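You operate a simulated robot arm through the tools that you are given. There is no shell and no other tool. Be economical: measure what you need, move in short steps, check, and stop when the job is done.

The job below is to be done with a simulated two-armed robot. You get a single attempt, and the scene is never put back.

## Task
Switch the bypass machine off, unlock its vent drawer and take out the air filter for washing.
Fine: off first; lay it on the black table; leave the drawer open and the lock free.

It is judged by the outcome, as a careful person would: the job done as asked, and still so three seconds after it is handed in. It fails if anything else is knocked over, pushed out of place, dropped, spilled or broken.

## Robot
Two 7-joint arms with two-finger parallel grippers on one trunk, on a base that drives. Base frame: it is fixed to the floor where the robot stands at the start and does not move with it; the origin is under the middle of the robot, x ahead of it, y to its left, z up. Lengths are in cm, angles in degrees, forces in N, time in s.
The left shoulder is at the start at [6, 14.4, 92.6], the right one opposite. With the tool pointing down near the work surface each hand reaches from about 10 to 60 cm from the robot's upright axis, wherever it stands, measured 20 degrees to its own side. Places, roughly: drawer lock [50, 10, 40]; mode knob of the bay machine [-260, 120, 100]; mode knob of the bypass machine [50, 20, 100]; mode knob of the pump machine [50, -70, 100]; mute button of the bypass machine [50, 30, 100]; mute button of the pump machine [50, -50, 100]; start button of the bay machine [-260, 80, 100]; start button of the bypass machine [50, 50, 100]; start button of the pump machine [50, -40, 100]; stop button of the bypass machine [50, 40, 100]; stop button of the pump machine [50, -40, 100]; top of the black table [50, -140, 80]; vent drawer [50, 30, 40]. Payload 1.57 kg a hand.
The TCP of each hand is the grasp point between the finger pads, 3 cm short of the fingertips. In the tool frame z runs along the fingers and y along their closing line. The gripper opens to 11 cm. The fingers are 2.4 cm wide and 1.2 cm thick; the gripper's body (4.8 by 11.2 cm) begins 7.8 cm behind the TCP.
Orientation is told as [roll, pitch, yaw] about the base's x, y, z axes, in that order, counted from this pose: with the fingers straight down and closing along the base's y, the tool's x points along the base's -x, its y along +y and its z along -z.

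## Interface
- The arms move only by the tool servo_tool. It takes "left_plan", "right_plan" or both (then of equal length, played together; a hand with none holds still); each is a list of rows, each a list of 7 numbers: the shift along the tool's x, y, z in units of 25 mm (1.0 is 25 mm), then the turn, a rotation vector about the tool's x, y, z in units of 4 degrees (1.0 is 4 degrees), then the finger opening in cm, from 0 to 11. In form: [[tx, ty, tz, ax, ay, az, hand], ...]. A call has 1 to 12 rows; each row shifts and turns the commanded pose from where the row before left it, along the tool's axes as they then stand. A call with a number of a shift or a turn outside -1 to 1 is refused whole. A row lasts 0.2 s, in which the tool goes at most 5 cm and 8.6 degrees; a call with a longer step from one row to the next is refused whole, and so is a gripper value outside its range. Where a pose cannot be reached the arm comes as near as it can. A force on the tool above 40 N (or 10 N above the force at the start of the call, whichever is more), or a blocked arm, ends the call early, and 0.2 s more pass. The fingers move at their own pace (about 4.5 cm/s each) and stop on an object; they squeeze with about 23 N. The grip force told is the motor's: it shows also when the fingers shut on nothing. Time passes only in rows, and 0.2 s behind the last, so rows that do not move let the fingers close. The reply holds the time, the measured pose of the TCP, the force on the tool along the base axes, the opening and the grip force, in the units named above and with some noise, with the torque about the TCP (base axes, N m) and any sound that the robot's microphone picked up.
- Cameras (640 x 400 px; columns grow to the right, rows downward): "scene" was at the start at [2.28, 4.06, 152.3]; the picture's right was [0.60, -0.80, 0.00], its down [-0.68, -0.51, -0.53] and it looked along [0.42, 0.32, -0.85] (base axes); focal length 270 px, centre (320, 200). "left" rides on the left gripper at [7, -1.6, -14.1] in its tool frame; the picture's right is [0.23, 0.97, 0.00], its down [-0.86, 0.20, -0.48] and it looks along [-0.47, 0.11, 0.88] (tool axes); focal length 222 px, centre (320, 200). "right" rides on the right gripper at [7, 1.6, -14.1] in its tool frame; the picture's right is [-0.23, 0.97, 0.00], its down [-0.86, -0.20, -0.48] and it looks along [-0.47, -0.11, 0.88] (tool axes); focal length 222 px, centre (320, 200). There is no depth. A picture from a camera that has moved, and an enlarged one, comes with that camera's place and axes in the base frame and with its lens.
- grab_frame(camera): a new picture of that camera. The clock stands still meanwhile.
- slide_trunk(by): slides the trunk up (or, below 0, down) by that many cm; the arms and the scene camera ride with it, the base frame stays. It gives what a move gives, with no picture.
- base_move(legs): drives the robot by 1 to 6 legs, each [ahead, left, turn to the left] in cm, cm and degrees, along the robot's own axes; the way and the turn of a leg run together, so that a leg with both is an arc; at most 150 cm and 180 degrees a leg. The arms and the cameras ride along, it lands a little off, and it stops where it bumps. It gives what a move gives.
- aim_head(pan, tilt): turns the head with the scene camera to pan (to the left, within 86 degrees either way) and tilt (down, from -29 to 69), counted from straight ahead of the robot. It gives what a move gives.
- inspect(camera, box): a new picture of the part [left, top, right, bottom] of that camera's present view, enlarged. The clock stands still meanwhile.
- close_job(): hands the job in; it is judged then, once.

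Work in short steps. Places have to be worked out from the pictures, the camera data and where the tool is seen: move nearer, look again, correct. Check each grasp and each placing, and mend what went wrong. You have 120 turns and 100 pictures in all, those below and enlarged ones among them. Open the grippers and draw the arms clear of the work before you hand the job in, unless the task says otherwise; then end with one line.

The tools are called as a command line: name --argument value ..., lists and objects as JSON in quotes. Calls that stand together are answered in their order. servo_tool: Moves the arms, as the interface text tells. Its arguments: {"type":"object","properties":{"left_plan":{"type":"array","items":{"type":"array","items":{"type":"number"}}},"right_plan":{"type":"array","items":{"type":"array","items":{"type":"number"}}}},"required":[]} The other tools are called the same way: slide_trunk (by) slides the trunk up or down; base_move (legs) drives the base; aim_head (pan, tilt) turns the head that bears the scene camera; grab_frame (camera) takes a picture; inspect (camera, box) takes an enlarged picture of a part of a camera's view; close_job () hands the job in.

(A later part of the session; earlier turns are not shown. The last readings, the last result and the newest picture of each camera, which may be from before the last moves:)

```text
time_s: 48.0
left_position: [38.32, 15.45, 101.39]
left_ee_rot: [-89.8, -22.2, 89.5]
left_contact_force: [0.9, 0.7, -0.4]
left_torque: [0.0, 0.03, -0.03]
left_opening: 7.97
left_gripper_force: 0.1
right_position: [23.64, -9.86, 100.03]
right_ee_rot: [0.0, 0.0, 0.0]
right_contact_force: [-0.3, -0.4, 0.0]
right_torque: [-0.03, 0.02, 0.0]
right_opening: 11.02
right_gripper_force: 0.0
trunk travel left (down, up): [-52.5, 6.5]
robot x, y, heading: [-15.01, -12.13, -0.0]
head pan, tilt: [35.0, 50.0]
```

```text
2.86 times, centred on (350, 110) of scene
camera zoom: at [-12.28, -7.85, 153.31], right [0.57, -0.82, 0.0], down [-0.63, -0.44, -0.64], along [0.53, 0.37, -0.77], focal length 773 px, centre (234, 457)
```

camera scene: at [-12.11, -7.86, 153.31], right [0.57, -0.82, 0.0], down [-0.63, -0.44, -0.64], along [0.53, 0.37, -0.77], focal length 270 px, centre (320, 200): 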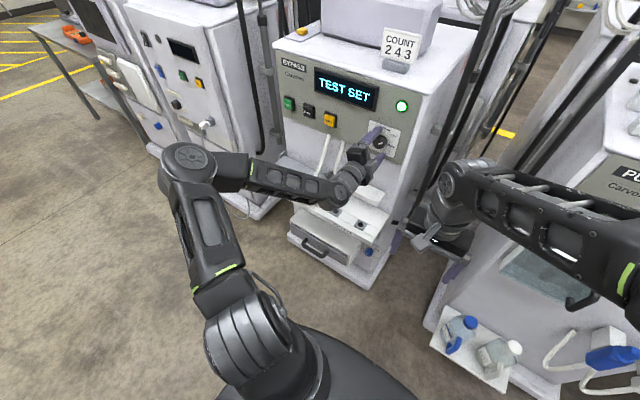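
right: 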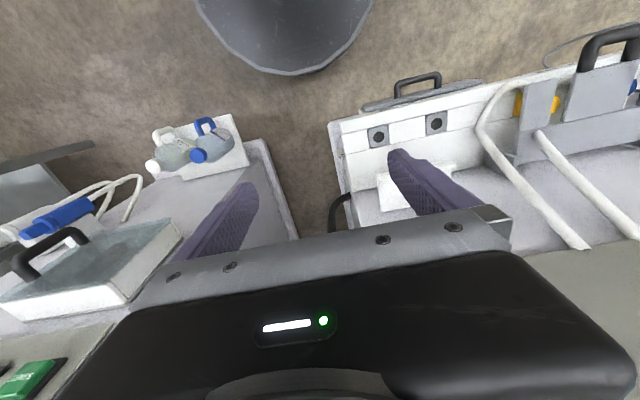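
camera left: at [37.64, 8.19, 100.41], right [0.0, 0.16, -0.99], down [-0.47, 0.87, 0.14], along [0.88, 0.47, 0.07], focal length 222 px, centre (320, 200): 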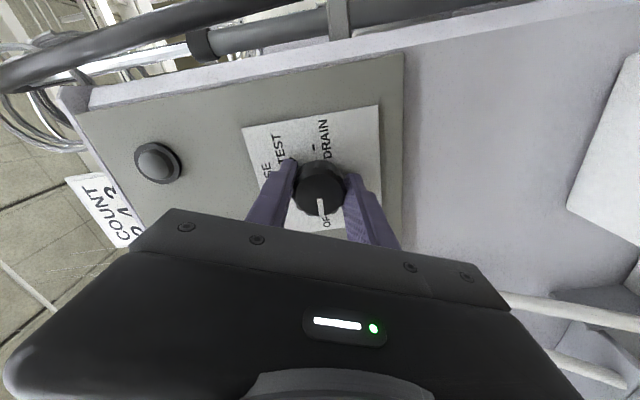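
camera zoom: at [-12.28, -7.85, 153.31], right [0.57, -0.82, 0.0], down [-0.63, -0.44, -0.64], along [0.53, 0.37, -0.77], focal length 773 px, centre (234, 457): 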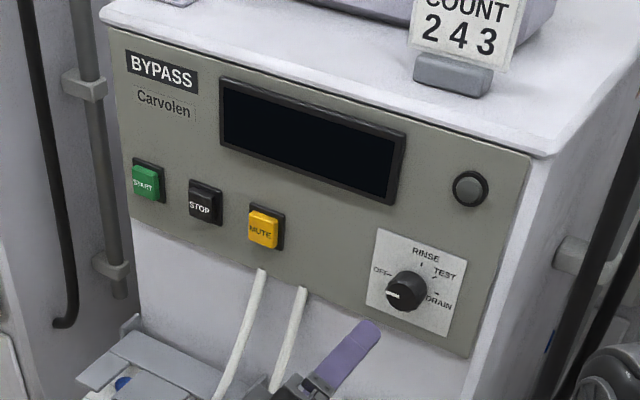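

Confirmed OFF. Now back away and lower the trunk for the lock.

base_move --legs '[[-22, 0, 0]]'

slide_trunk --by -40

slide_trunk --by -12

servo_tool --left_plan '[[0, 0, 0, 0, 0, -1, 8], [0, 0, 0, 0, 0, -1, 8], [0, 0, 0, 0, 0, -1, 8], [0, 0, 0, 0, 0, -1, 8], [0, 0, 0, 0, 0, -1, 8], [0, 0, 0, 0, 0, -1, 8], [0, 0, 0, 0, 0, -1, 8], [0, 0, 0, 0, 0, -1, 8], [0, 0, 0, 0, 0, -1, 8], [0, 0, 0, 0, 0, -1, 8], [0, 0, 0, 0, 0, -1, 8], [0, 0, 0, 0, 0, -1, 8]]'

grab_frame --camera "left"

grab_frame --camera "scene"

```text
time_s: 49.6
left_position: [16.4, 15.51, 101.44]
left_ee_rot: [-89.8, -22.3, 89.6]
left_contact_force: [-0.1, -0.7, 0.1]
left_torque: [-0.01, -0.01, 0.02]
left_opening: 8.01
left_gripper_force: 0.0
right_position: [1.82, -9.84, 99.92]
right_ee_rot: [0.0, 0.0, 0.0]
right_contact_force: [-0.1, -0.6, 0.1]
right_torque: [0.02, 0.0, 0.02]
right_opening: 11.0
right_gripper_force: 0.1
trunk travel left (down, up): [-52.5, 6.5]
robot x, y, heading: [-37.42, -12.31, 0.1]
head pan, tilt: [35.0, 50.0]
```

```text
time_s: 53.5
left_position: [16.54, 15.47, 61.4]
left_ee_rot: [-89.6, -22.3, 89.5]
left_contact_force: [0.3, 0.1, 0.7]
left_torque: [0.02, -0.02, 0.01]
left_opening: 8.02
left_gripper_force: 0.1
right_position: [1.72, -9.77, 60.05]
right_ee_rot: [0.0, 0.0, 0.0]
right_contact_force: [-0.2, -0.1, -0.2]
right_torque: [0.04, 0.0, 0.0]
right_opening: 11.02
right_gripper_force: 0.0
trunk travel left (down, up): [-12.5, 46.5]
robot x, y, heading: [-37.02, -12.28, -0.1]
head pan, tilt: [35.0, 50.0]
```

```text
time_s: 55.0
left_position: [16.48, 15.55, 49.25]
left_ee_rot: [-89.6, -22.3, 89.6]
left_contact_force: [-0.6, -0.3, 0.4]
left_torque: [0.03, -0.02, -0.02]
left_opening: 7.99
left_gripper_force: 0.0
right_position: [1.71, -9.9, 48.06]
right_ee_rot: [0.0, 0.0, -0.1]
right_contact_force: [-0.4, 0.2, 0.8]
right_torque: [-0.02, 0.01, 0.0]
right_opening: 11.01
right_gripper_force: 0.0
trunk travel left (down, up): [-0.5, 58.5]
robot x, y, heading: [-37.93, -12.11, 0.0]
head pan, tilt: [35.0, 50.0]
```

```text
time_s: 57.6
left_position: [16.49, 15.48, 49.43]
left_ee_rot: [-89.8, 25.7, 89.8]
left_contact_force: [-0.3, 0.2, -0.4]
left_torque: [0.01, 0.0, 0.01]
left_opening: 8.0
left_gripper_force: 0.2
right_position: [1.57, -9.79, 47.99]
right_ee_rot: [0.0, -0.1, -0.1]
right_contact_force: [-0.3, -0.6, -0.1]
right_torque: [-0.01, -0.01, 0.01]
right_opening: 11.0
right_gripper_force: 0.1
trunk travel left (down, up): [-0.5, 58.5]
robot x, y, heading: [-37.39, -12.0, -0.1]
head pan, tilt: [35.0, 50.0]
```

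```text
71 pictures are left
camera left: at [2.29, 10.0, 54.03], right [-0.01, -0.63, -0.78], down [-0.48, 0.69, -0.55], along [0.88, 0.37, -0.3], focal length 222 px, centre (320, 200)
```

left: 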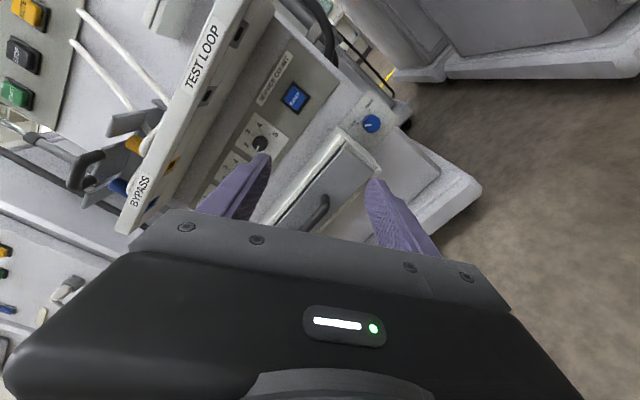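

```text
70 pictures are left
camera scene: at [-34.17, -7.84, 101.31], right [0.57, -0.82, 0.0], down [-0.63, -0.44, -0.64], along [0.53, 0.37, -0.77], focal length 270 px, centre (320, 200)
```

scene: 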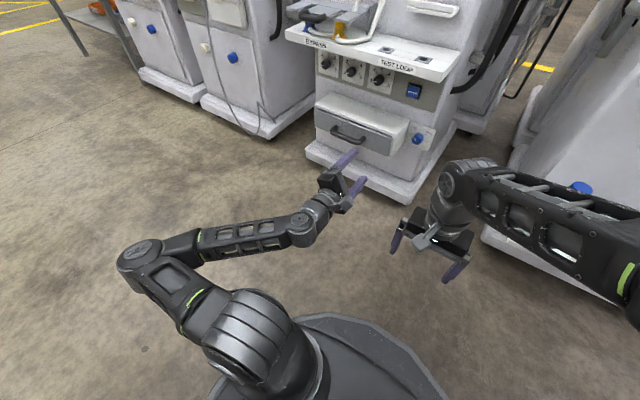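

Lock triangulated at (51, 9.4, 40.8). I align laterally here, then drive forward 15.

servo_tool --left_plan '[[0.15, 0.83, 0, 0, 0, 0, 8], [0.15, 0.83, 0, 0, 0, 0, 8], [0.15, 0.83, 0, 0, 0, 0, 8], [0.15, 0.83, 0, 0, 0, 0, 8], [0.12, 0.83, 0, 0, 0, 0, 8]]'

base_move --legs '[[16, 0, 0]]'

grab_frame --camera "left"

grab_frame --camera "scene"

```text
time_s: 58.8
left_position: [16.43, 9.36, 40.78]
left_ee_rot: [-89.7, 25.7, 89.9]
left_contact_force: [0.2, -0.2, 0.2]
left_torque: [-0.01, 0.04, -0.01]
left_opening: 8.02
left_gripper_force: 0.0
right_position: [1.69, -9.83, 47.99]
right_ee_rot: [0.0, 0.0, 0.0]
right_contact_force: [-0.4, 0.0, 0.5]
right_torque: [0.0, -0.04, 0.0]
right_opening: 11.01
right_gripper_force: 0.1
trunk travel left (down, up): [-0.5, 58.5]
robot x, y, heading: [-37.3, -12.41, 0.2]
head pan, tilt: [35.0, 50.0]
```

```text
time_s: 60.2
left_position: [32.32, 9.24, 40.82]
left_ee_rot: [-89.7, 25.7, 89.8]
left_contact_force: [-0.2, -0.1, 1.3]
left_torque: [0.04, 0.0, 0.0]
left_opening: 7.99
left_gripper_force: 0.1
right_position: [17.7, -9.91, 48.11]
right_ee_rot: [0.0, 0.0, 0.1]
right_contact_force: [0.6, 0.0, 0.7]
right_torque: [-0.02, -0.02, 0.03]
right_opening: 10.99
right_gripper_force: 0.0
trunk travel left (down, up): [-0.5, 58.5]
robot x, y, heading: [-21.22, -12.76, -0.0]
head pan, tilt: [35.0, 50.0]
```

```text
69 pictures are left
camera left: at [18.19, 3.75, 45.46], right [-0.01, -0.63, -0.78], down [-0.48, 0.69, -0.55], along [0.88, 0.37, -0.3], focal length 222 px, centre (320, 200)
```

left: 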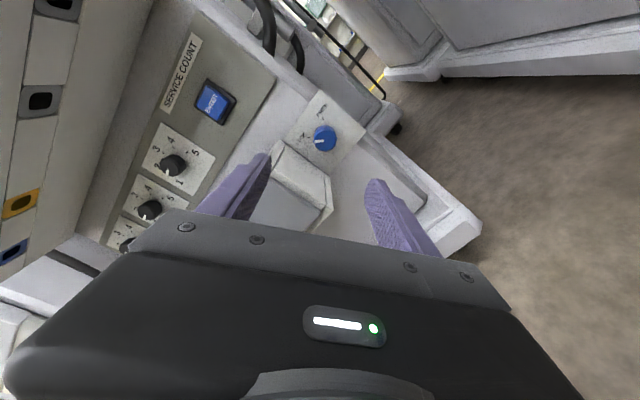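

```text
68 pictures are left
camera scene: at [-18.14, -7.87, 101.31], right [0.57, -0.82, 0.0], down [-0.63, -0.44, -0.64], along [0.53, 0.37, -0.77], focal length 270 px, centre (320, 200)
```

scene: 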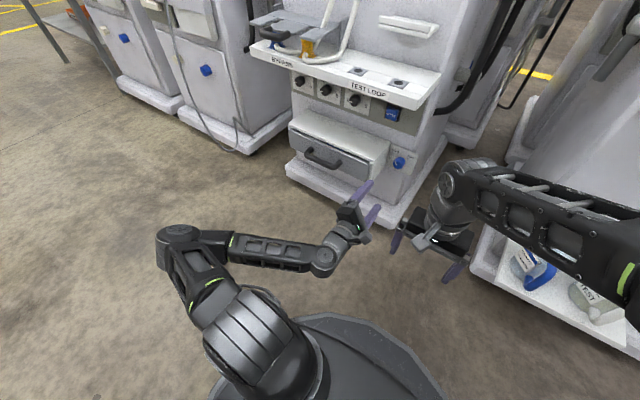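

Refined lock centre ≈ (51, 9.1, 40.4); drawer side at y≈13.7, enough clearance. Advance 14 cm and check.

servo_tool --left_plan '[[-0.05, 0.2, 0.8, 0, 0, 0, 8], [0, 0, 0.9, 0, 0, 0, 8], [0, 0, 0.9, 0, 0, 0, 8], [0, 0, 0.9, 0, 0, 0, 8], [0, 0, 0.9, 0, 0, 0, 8], [0, 0, 0.9, 0, 0, 0, 8], [0, 0, 0.3, 0, 0, 0, 8]]'

grab_frame --camera "left"

```text
time_s: 61.8
left_position: [46.42, 9.09, 40.27]
left_ee_rot: [-89.7, 25.7, 89.7]
left_contact_force: [-0.8, 0.6, 0.3]
left_torque: [-0.03, 0.0, 0.01]
left_opening: 8.02
left_gripper_force: 0.2
right_position: [17.7, -9.87, 47.99]
right_ee_rot: [0.0, 0.1, 0.0]
right_contact_force: [-0.4, 0.3, -0.2]
right_torque: [0.0, 0.0, 0.0]
right_opening: 10.99
right_gripper_force: 0.0
trunk travel left (down, up): [-0.5, 58.5]
robot x, y, heading: [-21.12, -11.81, -0.1]
head pan, tilt: [35.0, 50.0]
```

```text
67 pictures are left
camera left: at [32.21, 3.56, 44.86], right [-0.01, -0.63, -0.78], down [-0.48, 0.69, -0.55], along [0.88, 0.37, -0.3], focal length 222 px, centre (320, 200)
```

left: 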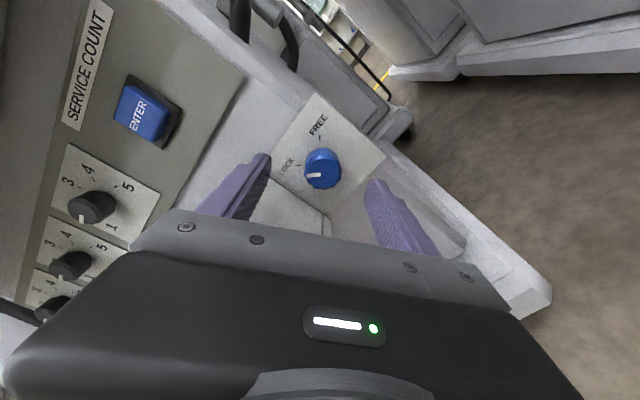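

Knob front ≈ (53, 9.3, 39.9). Small correction and advance 4.3 cm.

servo_tool --left_plan '[[-0.13, 0.09, 0.6, 0, 0, 0, 8], [0, 0, 0.6, 0, 0, 0, 8], [0, 0, 0.5, 0, 0, 0, 8]]'

grab_frame --camera "left"

```text
time_s: 62.6
left_position: [50.71, 9.25, 39.69]
left_ee_rot: [-89.6, 25.6, 89.8]
left_contact_force: [0.0, -0.1, 0.2]
left_torque: [-0.04, 0.01, 0.01]
left_opening: 7.99
left_gripper_force: 0.0
right_position: [17.8, -9.81, 47.97]
right_ee_rot: [-0.1, 0.0, 0.0]
right_contact_force: [-0.1, -0.2, -0.4]
right_torque: [-0.04, -0.02, 0.01]
right_opening: 10.99
right_gripper_force: 0.0
trunk travel left (down, up): [-0.5, 58.5]
robot x, y, heading: [-21.4, -12.37, -0.3]
head pan, tilt: [35.0, 50.0]
```

```text
66 pictures are left
camera left: at [36.43, 3.74, 44.49], right [-0.01, -0.63, -0.78], down [-0.48, 0.69, -0.55], along [0.88, 0.37, -0.3], focal length 222 px, centre (320, 200)
```

left: 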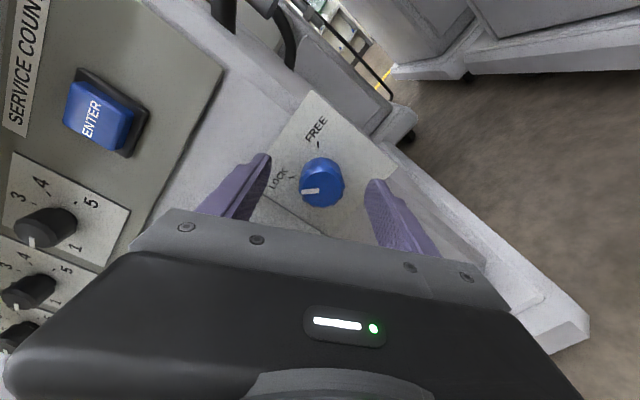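

Well centred. Advance 0.7 cm and close.

servo_tool --left_plan '[[0, 0, 0.28, 0, 0, 0, 8], [0, 0, 0, 0, 0, 0, 5.5], [0, 0, 0, 0, 0, 0, 3], [0, 0, 0, 0, 0, 0, 3], [0, 0, 0, 0, 0, 0, 3], [0, 0, 0, 0, 0, 0, 3]]'

```text
time_s: 64.0
left_position: [51.27, 9.18, 39.74]
left_ee_rot: [-89.5, 25.7, 89.7]
left_contact_force: [0.4, -4.9, -11.3]
left_torque: [-0.05, -0.49, 0.15]
left_opening: 3.52
left_gripper_force: 33.2
right_position: [17.75, -9.79, 47.84]
right_ee_rot: [0.1, 0.2, -0.1]
right_contact_force: [-0.1, 0.2, 0.4]
right_torque: [0.05, -0.01, -0.01]
right_opening: 11.01
right_gripper_force: 0.0
trunk travel left (down, up): [-0.5, 58.5]
robot x, y, heading: [-21.47, -12.19, -0.1]
head pan, tilt: [35.0, 50.0]
```

Gripped at 3.5 cm. Turn clockwise (+az) 48°.

servo_tool --left_plan '[[0, 0, 0, 0, 0, 1, 2], [0, 0, 0, 0, 0, 1, 2], [0, 0, 0, 0, 0, 1, 2], [0, 0, 0, 0, 0, 1, 2], [0, 0, 0, 0, 0, 1, 2], [0, 0, 0, 0, 0, 1, 2], [0, 0, 0, 0, 0, 1, 2], [0, 0, 0, 0, 0, 1, 2], [0, 0, 0, 0, 0, 1, 2], [0, 0, 0, 0, 0, 1, 2], [0, 0, 0, 0, 0, 1, 2], [0, 0, 0, 0, 0, 1, 2]]'

grab_frame --camera "left"

```text
time_s: 66.6
left_position: [51.25, 9.13, 39.42]
left_ee_rot: [-89.3, -22.5, 89.2]
left_contact_force: [-2.7, -7.5, -26.5]
left_torque: [-0.06, -0.41, -0.15]
left_opening: 3.46
left_gripper_force: 42.5
right_position: [17.71, -9.85, 47.87]
right_ee_rot: [0.0, 0.0, 0.0]
right_contact_force: [0.2, -0.3, 0.0]
right_torque: [0.0, 0.01, 0.0]
right_opening: 11.0
right_gripper_force: 0.1
trunk travel left (down, up): [-0.5, 58.5]
robot x, y, heading: [-21.26, -12.33, -0.1]
head pan, tilt: [35.0, 50.0]
```

```text
65 pictures are left
camera left: at [37.08, 2.25, 38.55], right [-0.01, 0.16, -0.99], down [-0.47, 0.87, 0.15], along [0.88, 0.47, 0.07], focal length 222 px, centre (320, 200)
```

left: 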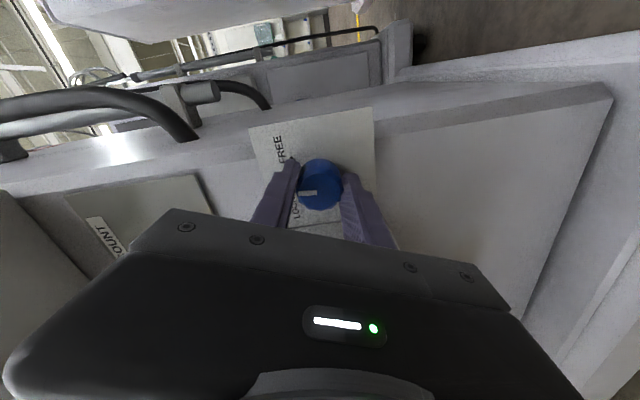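

Pointer is halfway (vertical). Regrasp: open, turn back 48°, close again.

servo_tool --left_plan '[[0, 0, 0, 0, 0, 0, 6], [0, 0, 0, 0, 0, 0, 6], [0, 0, 0, 0, 0, 0, 6]]'

servo_tool --left_plan '[[0, 0, 0, 0, 0, -1, 6], [0, 0, 0, 0, 0, -1, 6], [0, 0, 0, 0, 0, -1, 6], [0, 0, 0, 0, 0, -1, 6], [0, 0, 0, 0, 0, -1, 6], [0, 0, 0, 0, 0, -1, 6], [0, 0, 0, 0, 0, -1, 6], [0, 0, 0, 0, 0, -1, 6], [0, 0, 0, 0, 0, -1, 6], [0, 0, 0, 0, 0, -1, 6], [0, 0, 0, 0, 0, -1, 6]]'

grab_frame --camera "left"

```text
time_s: 67.4
left_position: [51.34, 9.21, 39.89]
left_ee_rot: [-89.8, -22.3, 89.6]
left_contact_force: [-0.1, -1.0, -0.1]
left_torque: [-0.01, -0.01, 0.01]
left_opening: 5.98
left_gripper_force: 0.0
right_position: [17.76, -9.9, 47.98]
right_ee_rot: [0.1, 0.0, 0.0]
right_contact_force: [-0.4, -0.7, -0.1]
right_torque: [-0.03, 0.01, 0.0]
right_opening: 10.98
right_gripper_force: 0.0
trunk travel left (down, up): [-0.5, 58.5]
robot x, y, heading: [-21.26, -12.32, -0.2]
head pan, tilt: [35.0, 50.0]
```

```text
time_s: 69.8
left_position: [51.31, 9.23, 39.86]
left_ee_rot: [-89.8, 21.7, 89.8]
left_contact_force: [-0.9, 0.2, 0.9]
left_torque: [-0.01, -0.01, 0.03]
left_opening: 6.0
left_gripper_force: 0.0
right_position: [17.75, -9.82, 47.93]
right_ee_rot: [0.0, -0.1, 0.0]
right_contact_force: [0.4, -0.3, -0.2]
right_torque: [0.0, -0.01, -0.02]
right_opening: 10.99
right_gripper_force: 0.0
trunk travel left (down, up): [-0.5, 58.5]
robot x, y, heading: [-21.39, -11.82, 0.4]
head pan, tilt: [35.0, 50.0]
```

```text
64 pictures are left
camera left: at [37.14, 3.4, 44.14], right [-0.01, -0.57, -0.82], down [-0.48, 0.72, -0.5], along [0.88, 0.39, -0.28], focal length 222 px, centre (320, 200)
```

left: 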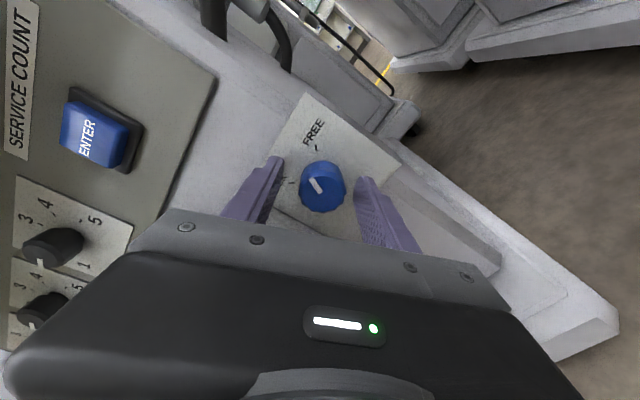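

Pointer is midway. Close and turn another 48°.

servo_tool --left_plan '[[0, 0.12, 0, 0, 0, 0, 6], [0, 0, 0, 0, 0, 0, 2], [0, 0, 0, 0, 0, 0, 2], [0, 0, 0, 0, 0, 0, 2], [0, 0, 0, 0, 0, 0, 2]]'

servo_tool --left_plan '[[0, 0, 0, 0, 0, 1, 2], [0, 0, 0, 0, 0, 1, 2], [0, 0, 0, 0, 0, 1, 2], [0, 0, 0, 0, 0, 1, 2], [0, 0, 0, 0, 0, 1, 2], [0, 0, 0, 0, 0, 1, 2], [0, 0, 0, 0, 0, 1, 2], [0, 0, 0, 0, 0, 1, 2], [0, 0, 0, 0, 0, 1, 2], [0, 0, 0, 0, 0, 1, 2], [0, 0, 0, 0, 0, 1, 2]]'

grab_frame --camera "left"

```text
time_s: 71.0
left_position: [51.33, 9.13, 39.69]
left_ee_rot: [-89.8, 21.6, 89.8]
left_contact_force: [0.6, 0.0, 1.2]
left_torque: [0.01, -0.84, 0.3]
left_opening: 3.47
left_gripper_force: 36.4
right_position: [17.76, -9.94, 47.9]
right_ee_rot: [0.0, 0.0, 0.0]
right_contact_force: [0.8, -0.6, 0.1]
right_torque: [-0.03, 0.0, 0.02]
right_opening: 11.01
right_gripper_force: 0.1
trunk travel left (down, up): [-0.5, 58.5]
robot x, y, heading: [-20.87, -12.36, 0.1]
head pan, tilt: [35.0, 50.0]
```

```text
time_s: 73.4
left_position: [51.4, 9.21, 39.37]
left_ee_rot: [-89.5, -22.3, 89.4]
left_contact_force: [-0.9, 0.5, -10.7]
left_torque: [-0.36, -0.28, -0.1]
left_opening: 3.56
left_gripper_force: 30.5
right_position: [17.71, -9.95, 47.96]
right_ee_rot: [0.0, 0.1, 0.0]
right_contact_force: [0.3, 0.9, 0.0]
right_torque: [0.04, 0.01, 0.01]
right_opening: 11.0
right_gripper_force: 0.0
trunk travel left (down, up): [-0.5, 58.5]
robot x, y, heading: [-21.25, -11.75, -0.3]
head pan, tilt: [35.0, 50.0]
```

```text
63 pictures are left
camera left: at [37.14, 2.15, 38.46], right [-0.01, 0.16, -0.99], down [-0.47, 0.87, 0.14], along [0.88, 0.47, 0.07], focal length 222 px, centre (320, 200)
```

left: 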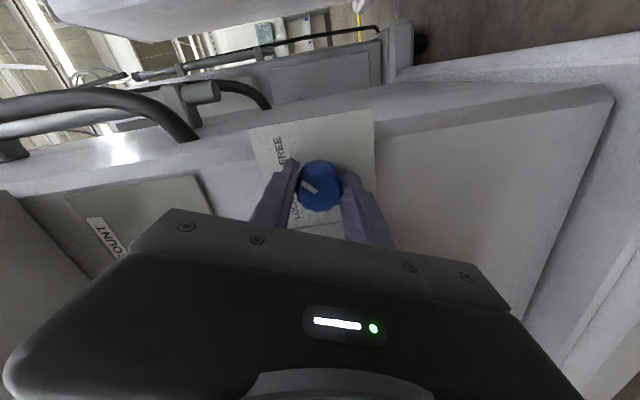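

Pointer now up-right with resistance – likely at FREE. I release, retreat and check.

servo_tool --left_plan '[[0, 0, 0, 0, 0, 0, 6], [0, 0, 0, 0, 0, 0, 6], [0, 0, 0, 0, 0, 0, 6], [0, 0, -0.8, 0, 0, 0, 6], [0, 0, -0.8, 0, 0, 0, 6]]'

inspect --camera "left" --box '[230, 90, 390, 220]'

inspect --camera "scene" --box '[270, 90, 450, 220]'

```text
time_s: 74.6
left_position: [47.08, 9.08, 39.63]
left_ee_rot: [-89.7, -22.3, 89.6]
left_contact_force: [-0.8, 0.4, -0.1]
left_torque: [0.0, 0.04, 0.0]
left_opening: 6.01
left_gripper_force: 0.0
right_position: [17.63, -9.76, 48.05]
right_ee_rot: [0.0, 0.0, 0.0]
right_contact_force: [-0.7, 0.4, 0.5]
right_torque: [0.01, 0.0, 0.01]
right_opening: 11.01
right_gripper_force: 0.0
trunk travel left (down, up): [-0.5, 58.5]
robot x, y, heading: [-21.11, -12.05, 0.1]
head pan, tilt: [35.0, 50.0]
```

```text
3.08 times, centred on (310, 155) of left
camera zoom: at [33.01, 2.14, 38.67], right [0.0, 0.16, -0.99], down [-0.47, 0.87, 0.14], along [0.88, 0.47, 0.07], focal length 684 px, centre (351, 338)
```

zoom: 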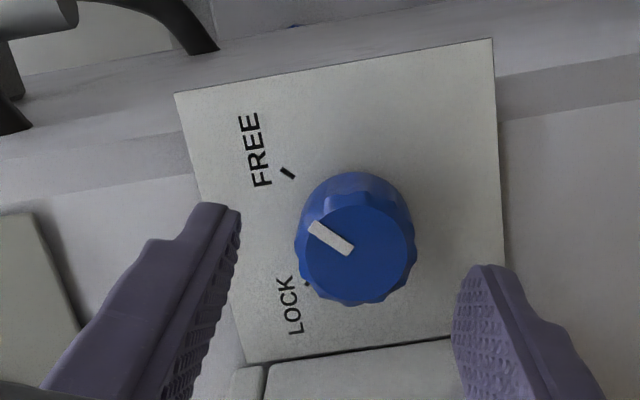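

```text
3.08 times, centred on (360, 155) of scene
camera zoom: at [-18.13, -7.87, 101.31], right [0.57, -0.82, 0.0], down [-0.63, -0.44, -0.64], along [0.53, 0.37, -0.77], focal length 832 px, centre (197, 338)
```

zoom: 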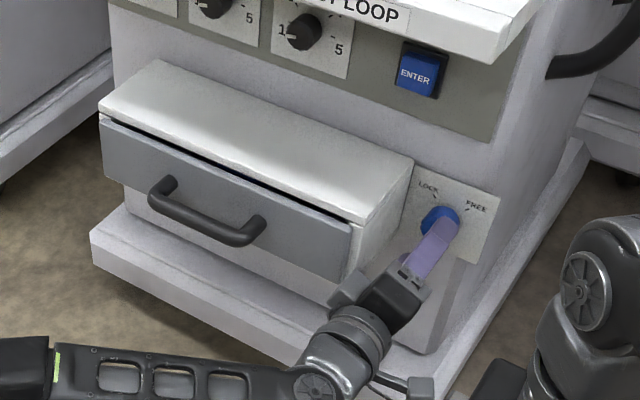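

Lock at FREE. Now withdraw, set the closing line vertical and shift left in front of the drawer handle.

servo_tool --left_plan '[[0, 0, -1, 0, 0, 0, 8], [0, 0, -1, 0, 0, 0, 8], [0, 0, -1, 0, 0, 0, 8], [0, 0, -1, 0, 0, 0, 8], [0, 0, -1, 0, 0, 0, 8], [0, 0, -1, 0, 0, 0, 8], [0, 0, -1, 0, 0, -0.8, 8], [0, 0, -1, 0, 0, -0.9, 8], [0, 0, 0, 0, 0, -1, 8], [0, 0, 0, 0, 0, -1, 8], [0, 0, 0, 0, 0, -0.9, 8], [0, 0, 0, 0, 0, -0.9, 8]]'

servo_tool --left_plan '[[-1, 0, 0, 0, 0, 0, 8], [-1, 0, 0, 0, 0, 0, 8], [-1, 0, 0, 0, 0, 0, 8], [-1, 0, 0, 0, 0, 0, 8], [-1, 0, 0, 0, 0, 0, 8], [-1, 0, 0, 0, 0, 0, 8]]'

grab_frame --camera "left"

```text
time_s: 77.2
left_position: [28.27, 9.37, 38.9]
left_ee_rot: [-89.7, -0.2, 89.7]
left_contact_force: [-0.2, 0.1, 0.1]
left_torque: [0.02, -0.03, 0.01]
left_opening: 8.0
left_gripper_force: 0.1
left hand out of reach, approached as far as the arm can: row 8
right_position: [17.73, -9.92, 47.92]
right_ee_rot: [-0.1, 0.0, -0.1]
right_contact_force: [-0.6, 0.0, 0.4]
right_torque: [-0.04, -0.05, 0.01]
right_opening: 10.99
right_gripper_force: 0.0
trunk travel left (down, up): [-0.5, 58.5]
robot x, y, heading: [-21.07, -12.27, -0.1]
head pan, tilt: [35.0, 50.0]
```

```text
time_s: 78.6
left_position: [28.37, 24.28, 39.01]
left_ee_rot: [-89.7, -0.2, 89.7]
left_contact_force: [-0.6, -0.3, 1.0]
left_torque: [0.01, 0.03, 0.03]
left_opening: 8.01
left_gripper_force: 0.1
right_position: [17.66, -9.91, 47.96]
right_ee_rot: [-0.2, 0.0, 0.0]
right_contact_force: [0.0, 0.4, 0.4]
right_torque: [0.05, 0.01, -0.02]
right_opening: 11.01
right_gripper_force: 0.0
trunk travel left (down, up): [-0.5, 58.5]
robot x, y, heading: [-21.2, -12.5, -0.2]
head pan, tilt: [35.0, 50.0]
```

```text
60 pictures are left
camera left: at [14.08, 17.44, 40.73], right [-0.01, -0.22, -0.97], down [-0.47, 0.86, -0.19], along [0.88, 0.46, -0.11], focal length 222 px, centre (320, 200)
```

left: 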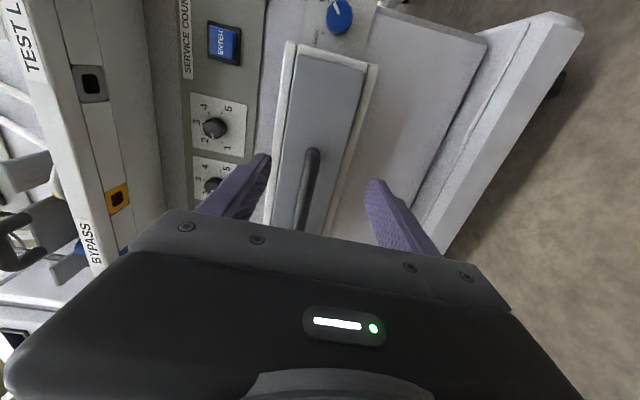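

Handle bar at z≈39.6, centre y≈29, x≈38; drawer front at x≈42. Move to it with fingers above and below.

servo_tool --left_plan '[[-0.95, -0.12, 0.2, 0, 0, 0, 8], [-0.95, -0.12, 0.2, 0, 0, 0, 8], [0, 0, 0.8, 0, 0, 0, 8], [0, 0, 0.8, 0, 0, 0, 8]]'

grab_frame --camera "left"

inspect --camera "scene" --box '[250, 90, 430, 220]'

```text
time_s: 79.6
left_position: [33.32, 29.14, 39.46]
left_ee_rot: [-89.8, -0.3, 89.7]
left_contact_force: [-0.9, -0.4, 0.5]
left_torque: [0.02, 0.01, -0.01]
left_opening: 7.99
left_gripper_force: 0.1
right_position: [17.71, -9.94, 48.04]
right_ee_rot: [-0.1, -0.1, -0.1]
right_contact_force: [0.7, -0.6, -0.5]
right_torque: [-0.03, 0.02, -0.04]
right_opening: 11.0
right_gripper_force: 0.1
trunk travel left (down, up): [-0.5, 58.5]
robot x, y, heading: [-20.76, -11.87, -0.2]
head pan, tilt: [35.0, 50.0]
```

```text
59 pictures are left
camera left: at [19.18, 22.17, 41.28], right [-0.01, -0.22, -0.98], down [-0.48, 0.86, -0.19], along [0.88, 0.46, -0.11], focal length 222 px, centre (320, 200)
```

left: 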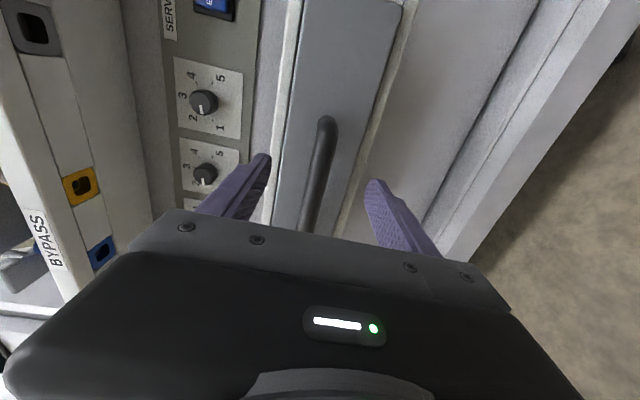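

```text
3.08 times, centred on (340, 155) of scene
camera zoom: at [-18.15, -7.86, 101.31], right [0.57, -0.82, 0.0], down [-0.63, -0.44, -0.64], along [0.53, 0.37, -0.77], focal length 832 px, centre (258, 338)
```

zoom: 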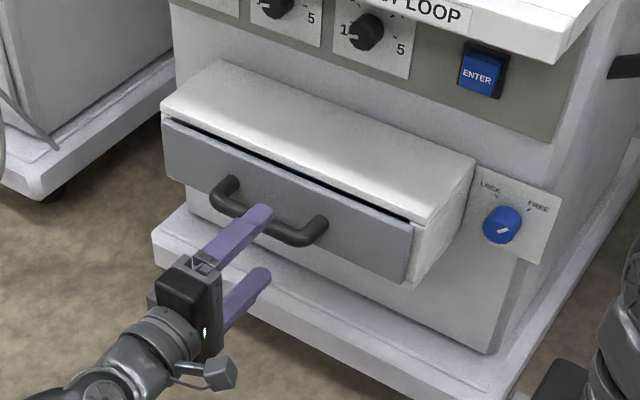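

Fingers bracket the bar. Advance 4 cm and close.

servo_tool --left_plan '[[0, 0, 0.8, 0, 0, 0, 8], [0, 0, 0.8, 0, 0, 0, 8], [0, 0, 0, 0, 0, 0, 3], [0, 0, 0, 0, 0, 0, 0], [0, 0, 0, 0, 0, 0, 0], [0, 0, 0, 0, 0, 0, 0], [0, 0, 0, 0, 0, 0, 0]]'

inspect --camera "scene" --box '[250, 90, 430, 220]'

```text
time_s: 81.2
left_position: [37.28, 28.97, 39.5]
left_ee_rot: [-89.8, -0.4, 89.8]
left_contact_force: [0.5, 0.4, -0.4]
left_torque: [-0.29, 0.01, 0.0]
left_opening: 1.97
left_gripper_force: 25.9
right_position: [17.71, -9.84, 47.89]
right_ee_rot: [0.0, 0.1, -0.1]
right_contact_force: [0.5, -0.3, 0.0]
right_torque: [-0.02, 0.02, 0.04]
right_opening: 10.99
right_gripper_force: 0.1
trunk travel left (down, up): [-0.5, 58.5]
robot x, y, heading: [-21.28, -12.47, -0.2]
head pan, tilt: [35.0, 50.0]
```

```text
3.08 times, centred on (340, 155) of scene
camera zoom: at [-18.13, -7.86, 101.31], right [0.57, -0.82, 0.0], down [-0.63, -0.44, -0.64], along [0.53, 0.37, -0.77], focal length 832 px, centre (258, 338)
```

zoom: 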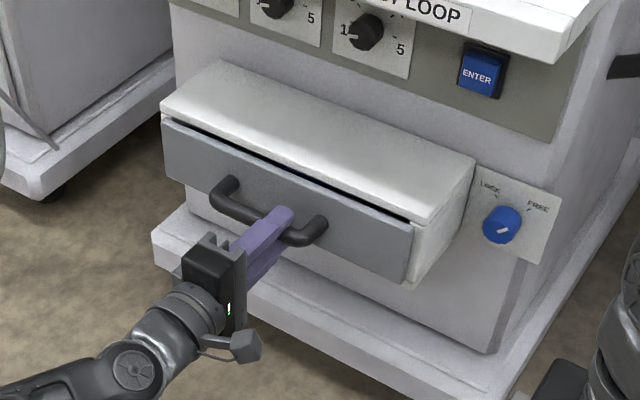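

Bar held (2.0 cm). Pull back 9 cm.

servo_tool --left_plan '[[0, 0, -0.4, 0, 0, 0, 0], [0, 0, -0.4, 0, 0, 0, 0], [0, 0, -0.4, 0, 0, 0, 0], [0, 0, -0.4, 0, 0, 0, 0], [0, 0, -0.4, 0, 0, 0, 0], [0, 0, -0.4, 0, 0, 0, 0], [0, 0, -0.4, 0, 0, 0, 0], [0, 0, -0.4, 0, 0, 0, 0], [0, 0, -0.4, 0, 0, 0, 0]]'

grab_frame --camera "scene"

```text
time_s: 83.2
left_position: [28.33, 29.01, 39.43]
left_ee_rot: [-89.5, -0.3, 89.5]
left_contact_force: [2.0, -11.6, -8.4]
left_torque: [-0.3, 0.1, 0.04]
left_opening: 1.95
left_gripper_force: 33.7
right_position: [17.73, -9.84, 47.98]
right_ee_rot: [0.1, -0.1, -0.1]
right_contact_force: [-0.9, -1.3, -0.2]
right_torque: [-0.01, -0.01, 0.01]
right_opening: 10.98
right_gripper_force: 0.0
trunk travel left (down, up): [-0.5, 58.5]
robot x, y, heading: [-21.01, -12.39, 0.0]
head pan, tilt: [35.0, 50.0]
```

```text
56 pictures are left
camera scene: at [-18.09, -7.87, 101.31], right [0.57, -0.82, 0.0], down [-0.63, -0.44, -0.64], along [0.53, 0.37, -0.77], focal length 270 px, centre (320, 200)
```

scene: 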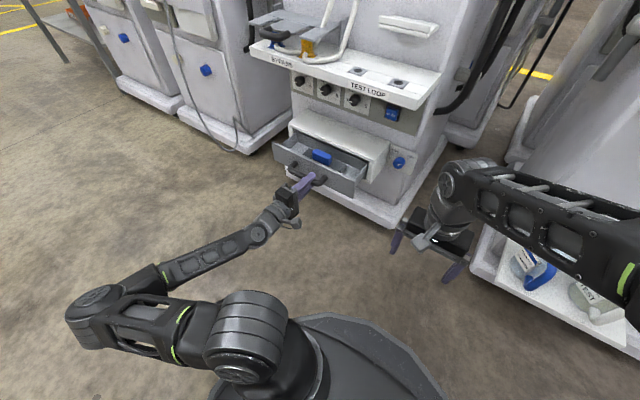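

inspect --camera "scene" --box '[250, 120, 400, 220]'

servo_tool --left_plan '[[0, 0, -0.4, 0, 0, 0, 0], [0, 0, -0.4, 0, 0, 0, 0], [0, 0, -0.4, 0, 0, 0, 0]]'

```text
4.00 times, centred on (325, 170) of scene
camera zoom: at [-18.09, -7.87, 101.31], right [0.57, -0.82, 0.0], down [-0.63, -0.44, -0.64], along [0.53, 0.37, -0.77], focal length 1082 px, centre (300, 320)
```

zoom: 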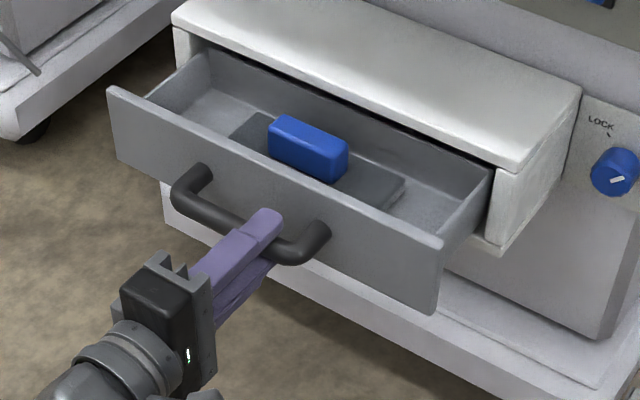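

```text
time_s: 84.0
left_position: [25.67, 28.97, 39.51]
left_ee_rot: [-89.6, -0.2, 89.4]
left_contact_force: [30.2, -9.7, -12.9]
left_torque: [-0.29, 0.14, -0.16]
left_opening: 1.97
left_gripper_force: 33.4
right_position: [17.77, -9.93, 47.87]
right_ee_rot: [0.1, 0.2, -0.2]
right_contact_force: [0.7, 0.4, -0.3]
right_torque: [-0.03, 0.02, -0.01]
right_opening: 11.0
right_gripper_force: 0.0
trunk travel left (down, up): [-0.5, 58.5]
robot x, y, heading: [-21.25, -12.04, -0.4]
head pan, tilt: [35.0, 50.0]
```

The drawer met its stop (~11.6 cm open); inside lies a dark filter with a blue grip. I release the handle and back straight away with the base, then view.

servo_tool --left_plan '[[0, 0, 0.1, 0, 0, 0, 3], [0, 0, 0, 0, 0, 0, 8], [0, 0, 0, 0, 0, 0, 8], [0, 0, 0, 0, 0, 0, 8], [0, 0, 0, 0, 0, 0, 8]]'

base_move --legs '[[-25, 0, 0]]'

slide_trunk --by 32

grab_frame --camera "scene"

```text
time_s: 85.2
left_position: [25.61, 29.1, 39.6]
left_ee_rot: [-89.7, -0.2, 89.7]
left_contact_force: [1.0, -0.3, 0.6]
left_torque: [0.0, -0.02, -0.03]
left_opening: 7.99
left_gripper_force: 0.1
right_position: [17.71, -9.84, 47.92]
right_ee_rot: [0.0, 0.0, 0.0]
right_contact_force: [0.7, -1.7, 0.4]
right_torque: [0.0, 0.0, -0.03]
right_opening: 10.99
right_gripper_force: 0.1
trunk travel left (down, up): [-0.5, 58.5]
robot x, y, heading: [-21.51, -11.84, -0.3]
head pan, tilt: [35.0, 50.0]
```

```text
time_s: 87.0
left_position: [0.83, 29.1, 39.51]
left_ee_rot: [-89.7, -0.2, 89.6]
left_contact_force: [0.1, -0.3, 0.4]
left_torque: [0.0, 0.02, 0.0]
left_opening: 8.0
left_gripper_force: 0.1
right_position: [-7.23, -9.88, 47.93]
right_ee_rot: [0.0, 0.0, 0.0]
right_contact_force: [0.1, 0.1, -0.2]
right_torque: [-0.02, -0.02, 0.03]
right_opening: 10.99
right_gripper_force: 0.0
trunk travel left (down, up): [-0.5, 58.5]
robot x, y, heading: [-46.21, -12.39, 0.1]
head pan, tilt: [35.0, 50.0]
```

```text
time_s: 90.2
left_position: [0.82, 28.99, 71.53]
left_ee_rot: [-89.6, -0.2, 89.7]
left_contact_force: [-0.8, -0.3, -0.3]
left_torque: [0.01, -0.01, 0.0]
left_opening: 8.0
left_gripper_force: 0.1
right_position: [-7.14, -9.87, 80.03]
right_ee_rot: [0.0, -0.1, 0.0]
right_contact_force: [-0.1, 0.0, 0.1]
right_torque: [0.01, 0.01, -0.01]
right_opening: 11.02
right_gripper_force: 0.0
trunk travel left (down, up): [-32.5, 26.5]
robot x, y, heading: [-45.86, -11.84, -0.1]
head pan, tilt: [35.0, 50.0]
```

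```text
54 pictures are left
camera scene: at [-42.97, -7.82, 133.31], right [0.57, -0.82, 0.0], down [-0.63, -0.44, -0.64], along [0.53, 0.37, -0.77], focal length 270 px, centre (320, 200)
```

scene: 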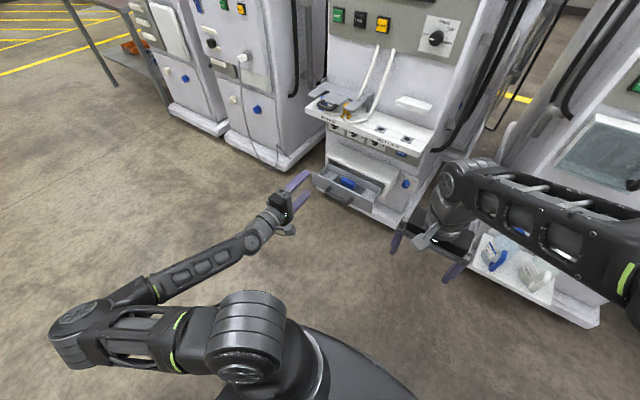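

Drawer stays open. Drive left ~48 so the right arm faces the drawer, and pitch the right hand forward 40° so its wrist stays clear of the shelf.

base_move --legs '[[0, 48, 0]]'

servo_tool --right_plan '[[0, 0, 0, 0, -1, 0, 9], [0, 0, 0, 0, -1, 0, 9], [0, 0, 0, 0, -1, 0, 9], [0, 0, 0, 0, -1, 0, 9], [0, 0, 0, 0, -1, 0, 9], [0, 0, 0, 0, -1, 0, 9], [0, 0, 0, 0, -1, 0, 9], [0, 0, 0, 0, -1, 0, 9], [0, 0, 0, 0, -1, 0, 9]]'

aim_head --pan -2 --tilt 42

grab_frame --camera "scene"

grab_frame --camera "right"

```text
time_s: 93.0
left_position: [0.95, 76.93, 71.61]
left_ee_rot: [-89.7, -0.3, 89.7]
left_contact_force: [0.3, 0.2, -0.1]
left_torque: [0.04, -0.03, -0.03]
left_opening: 8.0
left_gripper_force: 0.0
right_position: [-6.94, 38.08, 80.02]
right_ee_rot: [0.0, 0.1, -0.1]
right_contact_force: [-0.1, -0.1, -0.2]
right_torque: [0.01, 0.02, 0.01]
right_opening: 11.0
right_gripper_force: 0.1
trunk travel left (down, up): [-32.5, 26.5]
robot x, y, heading: [-46.13, 35.77, -0.0]
head pan, tilt: [35.0, 50.0]
```

```text
time_s: 95.0
left_position: [1.03, 77.01, 71.76]
left_ee_rot: [-89.6, -0.4, 89.7]
left_contact_force: [0.1, -0.4, 0.5]
left_torque: [0.0, 0.0, -0.01]
left_opening: 8.0
left_gripper_force: 0.1
right_position: [-7.03, 38.06, 80.11]
right_ee_rot: [0.0, -36.0, 0.0]
right_contact_force: [0.6, -0.7, 0.7]
right_torque: [0.0, -0.05, 0.03]
right_opening: 9.01
right_gripper_force: 0.0
trunk travel left (down, up): [-32.5, 26.5]
robot x, y, heading: [-45.94, 35.95, 0.1]
head pan, tilt: [35.0, 50.0]
```

```text
time_s: 96.0
left_position: [0.96, 76.99, 71.64]
left_ee_rot: [-89.7, -0.3, 89.7]
left_contact_force: [-0.5, -0.2, 0.1]
left_torque: [0.0, 0.02, -0.03]
left_opening: 8.0
left_gripper_force: 0.0
right_position: [-6.96, 38.07, 79.98]
right_ee_rot: [0.0, -36.0, 0.0]
right_contact_force: [-0.9, 0.4, -0.4]
right_torque: [0.04, -0.02, 0.0]
right_opening: 9.01
right_gripper_force: 0.1
trunk travel left (down, up): [-32.5, 26.5]
robot x, y, heading: [-45.94, 35.54, -0.1]
head pan, tilt: [-2.0, 42.0]
```

```text
53 pictures are left
camera scene: at [-40.85, 35.32, 134.43], right [-0.04, -1.0, 0.0], down [-0.67, 0.02, -0.74], along [0.74, -0.03, -0.67], focal length 270 px, centre (320, 200)
```

scene: 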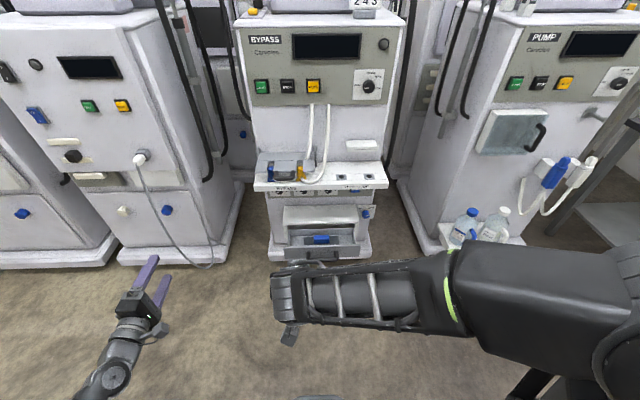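

```text
52 pictures are left
camera right: at [-20.97, 39.6, 87.22], right [0.18, 0.97, 0.13], down [0.41, -0.2, 0.89], along [0.89, -0.11, -0.44], focal length 222 px, centre (320, 200)
```

right: 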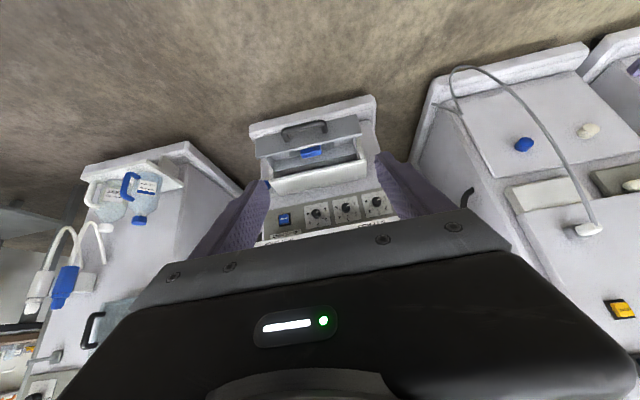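

Grip top triangulated at about (35.5, 31.5, 42). I reduce pitch to −20, drive in and lower to look from nearer.

servo_tool --right_plan '[[0, 0, 0, 0, 1, 0, 9], [0, 0, 0, 0, 1, 0, 9], [0, 0, 0, 0, 1, 0, 9], [0, 0, 0, 0, 1, 0, 9]]'

base_move --legs '[[27, -6.5, 0]]'

slide_trunk --by -22

grab_frame --camera "right"

grab_frame --camera "scene"

```text
time_s: 97.0
left_position: [0.81, 77.01, 71.47]
left_ee_rot: [-89.7, -0.2, 89.8]
left_contact_force: [-0.4, 0.2, -0.1]
left_torque: [0.01, 0.01, 0.0]
left_opening: 8.0
left_gripper_force: 0.0
right_position: [-7.09, 37.94, 79.93]
right_ee_rot: [0.0, -19.9, -0.1]
right_contact_force: [-0.7, 0.3, 0.2]
right_torque: [-0.01, -0.02, 0.02]
right_opening: 8.98
right_gripper_force: 0.1
trunk travel left (down, up): [-32.5, 26.5]
robot x, y, heading: [-46.0, 35.59, -0.1]
head pan, tilt: [-2.0, 42.0]
```

```text
time_s: 99.0
left_position: [28.1, 70.46, 71.6]
left_ee_rot: [-89.6, -0.3, 89.8]
left_contact_force: [-0.3, 0.4, 0.1]
left_torque: [-0.02, 0.01, -0.05]
left_opening: 7.99
left_gripper_force: 0.0
right_position: [20.1, 31.64, 79.96]
right_ee_rot: [0.0, -20.0, 0.1]
right_contact_force: [0.9, 0.2, 0.5]
right_torque: [0.03, 0.01, -0.01]
right_opening: 8.99
right_gripper_force: 0.0
trunk travel left (down, up): [-32.5, 26.5]
robot x, y, heading: [-18.96, 28.99, -0.0]
head pan, tilt: [-2.0, 42.0]
```

```text
time_s: 101.3
left_position: [28.07, 70.47, 49.57]
left_ee_rot: [-89.7, -0.2, 89.8]
left_contact_force: [0.8, 0.5, 0.8]
left_torque: [0.01, 0.01, 0.02]
left_opening: 8.0
left_gripper_force: 0.0
right_position: [20.14, 31.57, 57.99]
right_ee_rot: [0.0, -20.0, 0.1]
right_contact_force: [0.3, 0.6, -0.2]
right_torque: [-0.03, -0.02, -0.01]
right_opening: 8.99
right_gripper_force: 0.0
trunk travel left (down, up): [-10.5, 48.5]
robot x, y, heading: [-18.54, 28.79, 0.1]
head pan, tilt: [-2.0, 42.0]
```

```text
51 pictures are left
camera right: at [8.75, 33.08, 68.79], right [0.21, 0.97, 0.08], down [0.64, -0.2, 0.74], along [0.74, -0.11, -0.67], focal length 222 px, centre (320, 200)
```

right: 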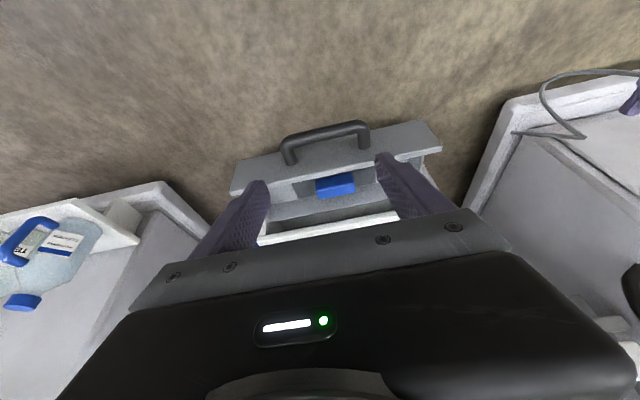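

```text
50 pictures are left
camera scene: at [-13.65, 28.78, 112.44], right [-0.03, -1.0, 0.0], down [-0.67, 0.02, -0.74], along [0.74, -0.03, -0.67], focal length 270 px, centre (320, 200)
```

scene: 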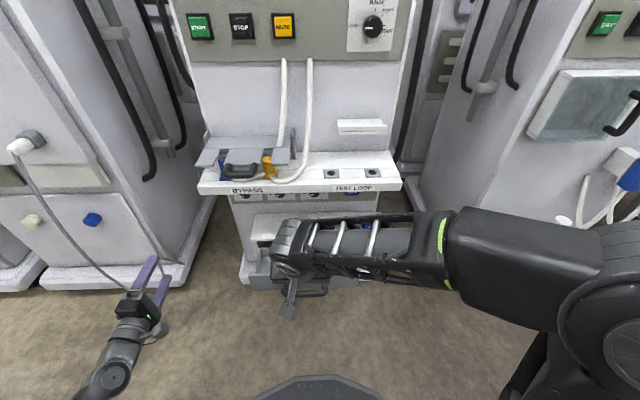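

Grip confirmed at (35.4, 31.8). I move over it at z≈55 first.

servo_tool --right_plan '[[-0.763, 0.01, 0.46, 0, 0, 0, 9], [-0.763, 0.01, 0.46, 0, 0, 0, 9], [-0.763, 0.01, 0.46, 0, 0, 0, 9], [-0.763, 0.01, 0.46, 0, 0, 0, 9], [-0.763, 0.01, 0.46, 0, 0, 0, 9], [-0.763, 0.01, 0.46, 0, 0, 0, 9], [-0.763, 0.01, 0.46, 0, 0, 0, 9]]'

grab_frame --camera "right"

grab_frame --camera "scene"

```text
time_s: 102.9
left_position: [28.01, 70.53, 49.7]
left_ee_rot: [-89.7, -0.3, 89.9]
left_contact_force: [-0.4, 0.2, 0.2]
left_torque: [-0.02, 0.02, 0.0]
left_opening: 7.99
left_gripper_force: 0.1
right_position: [35.44, 31.57, 54.98]
right_ee_rot: [-0.1, -20.0, 0.1]
right_contact_force: [-0.1, -0.3, 0.6]
right_torque: [-0.01, -0.02, -0.04]
right_opening: 9.01
right_gripper_force: 0.0
trunk travel left (down, up): [-10.5, 48.5]
robot x, y, heading: [-18.73, 28.96, -0.0]
head pan, tilt: [-2.0, 42.0]
```

```text
49 pictures are left
camera right: at [24.09, 33.24, 65.78], right [0.21, 0.97, 0.08], down [0.64, -0.2, 0.74], along [0.74, -0.11, -0.67], focal length 222 px, centre (320, 200)
```

right: 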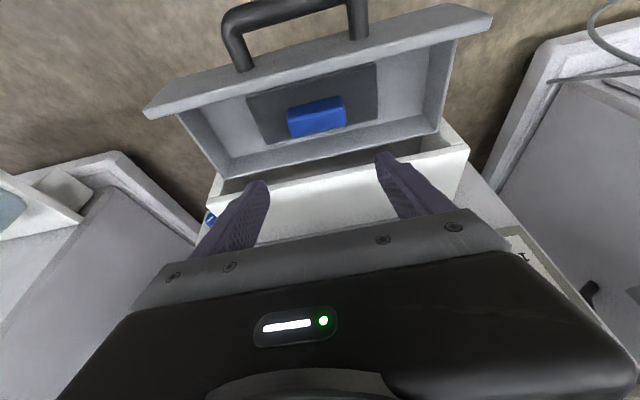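

```text
48 pictures are left
camera scene: at [-13.66, 28.78, 112.44], right [-0.03, -1.0, 0.0], down [-0.67, 0.02, -0.74], along [0.74, -0.03, -0.67], focal length 270 px, centre (320, 200)
```

scene: 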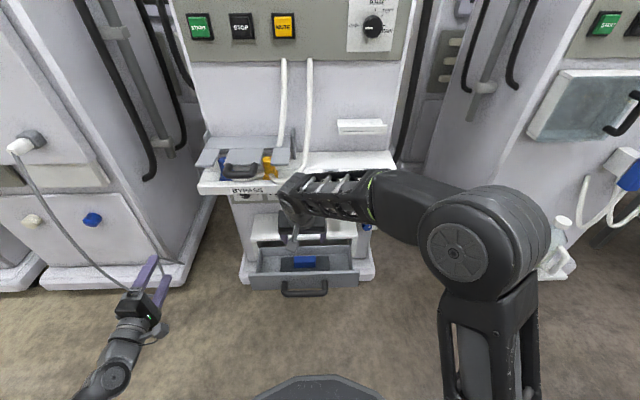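

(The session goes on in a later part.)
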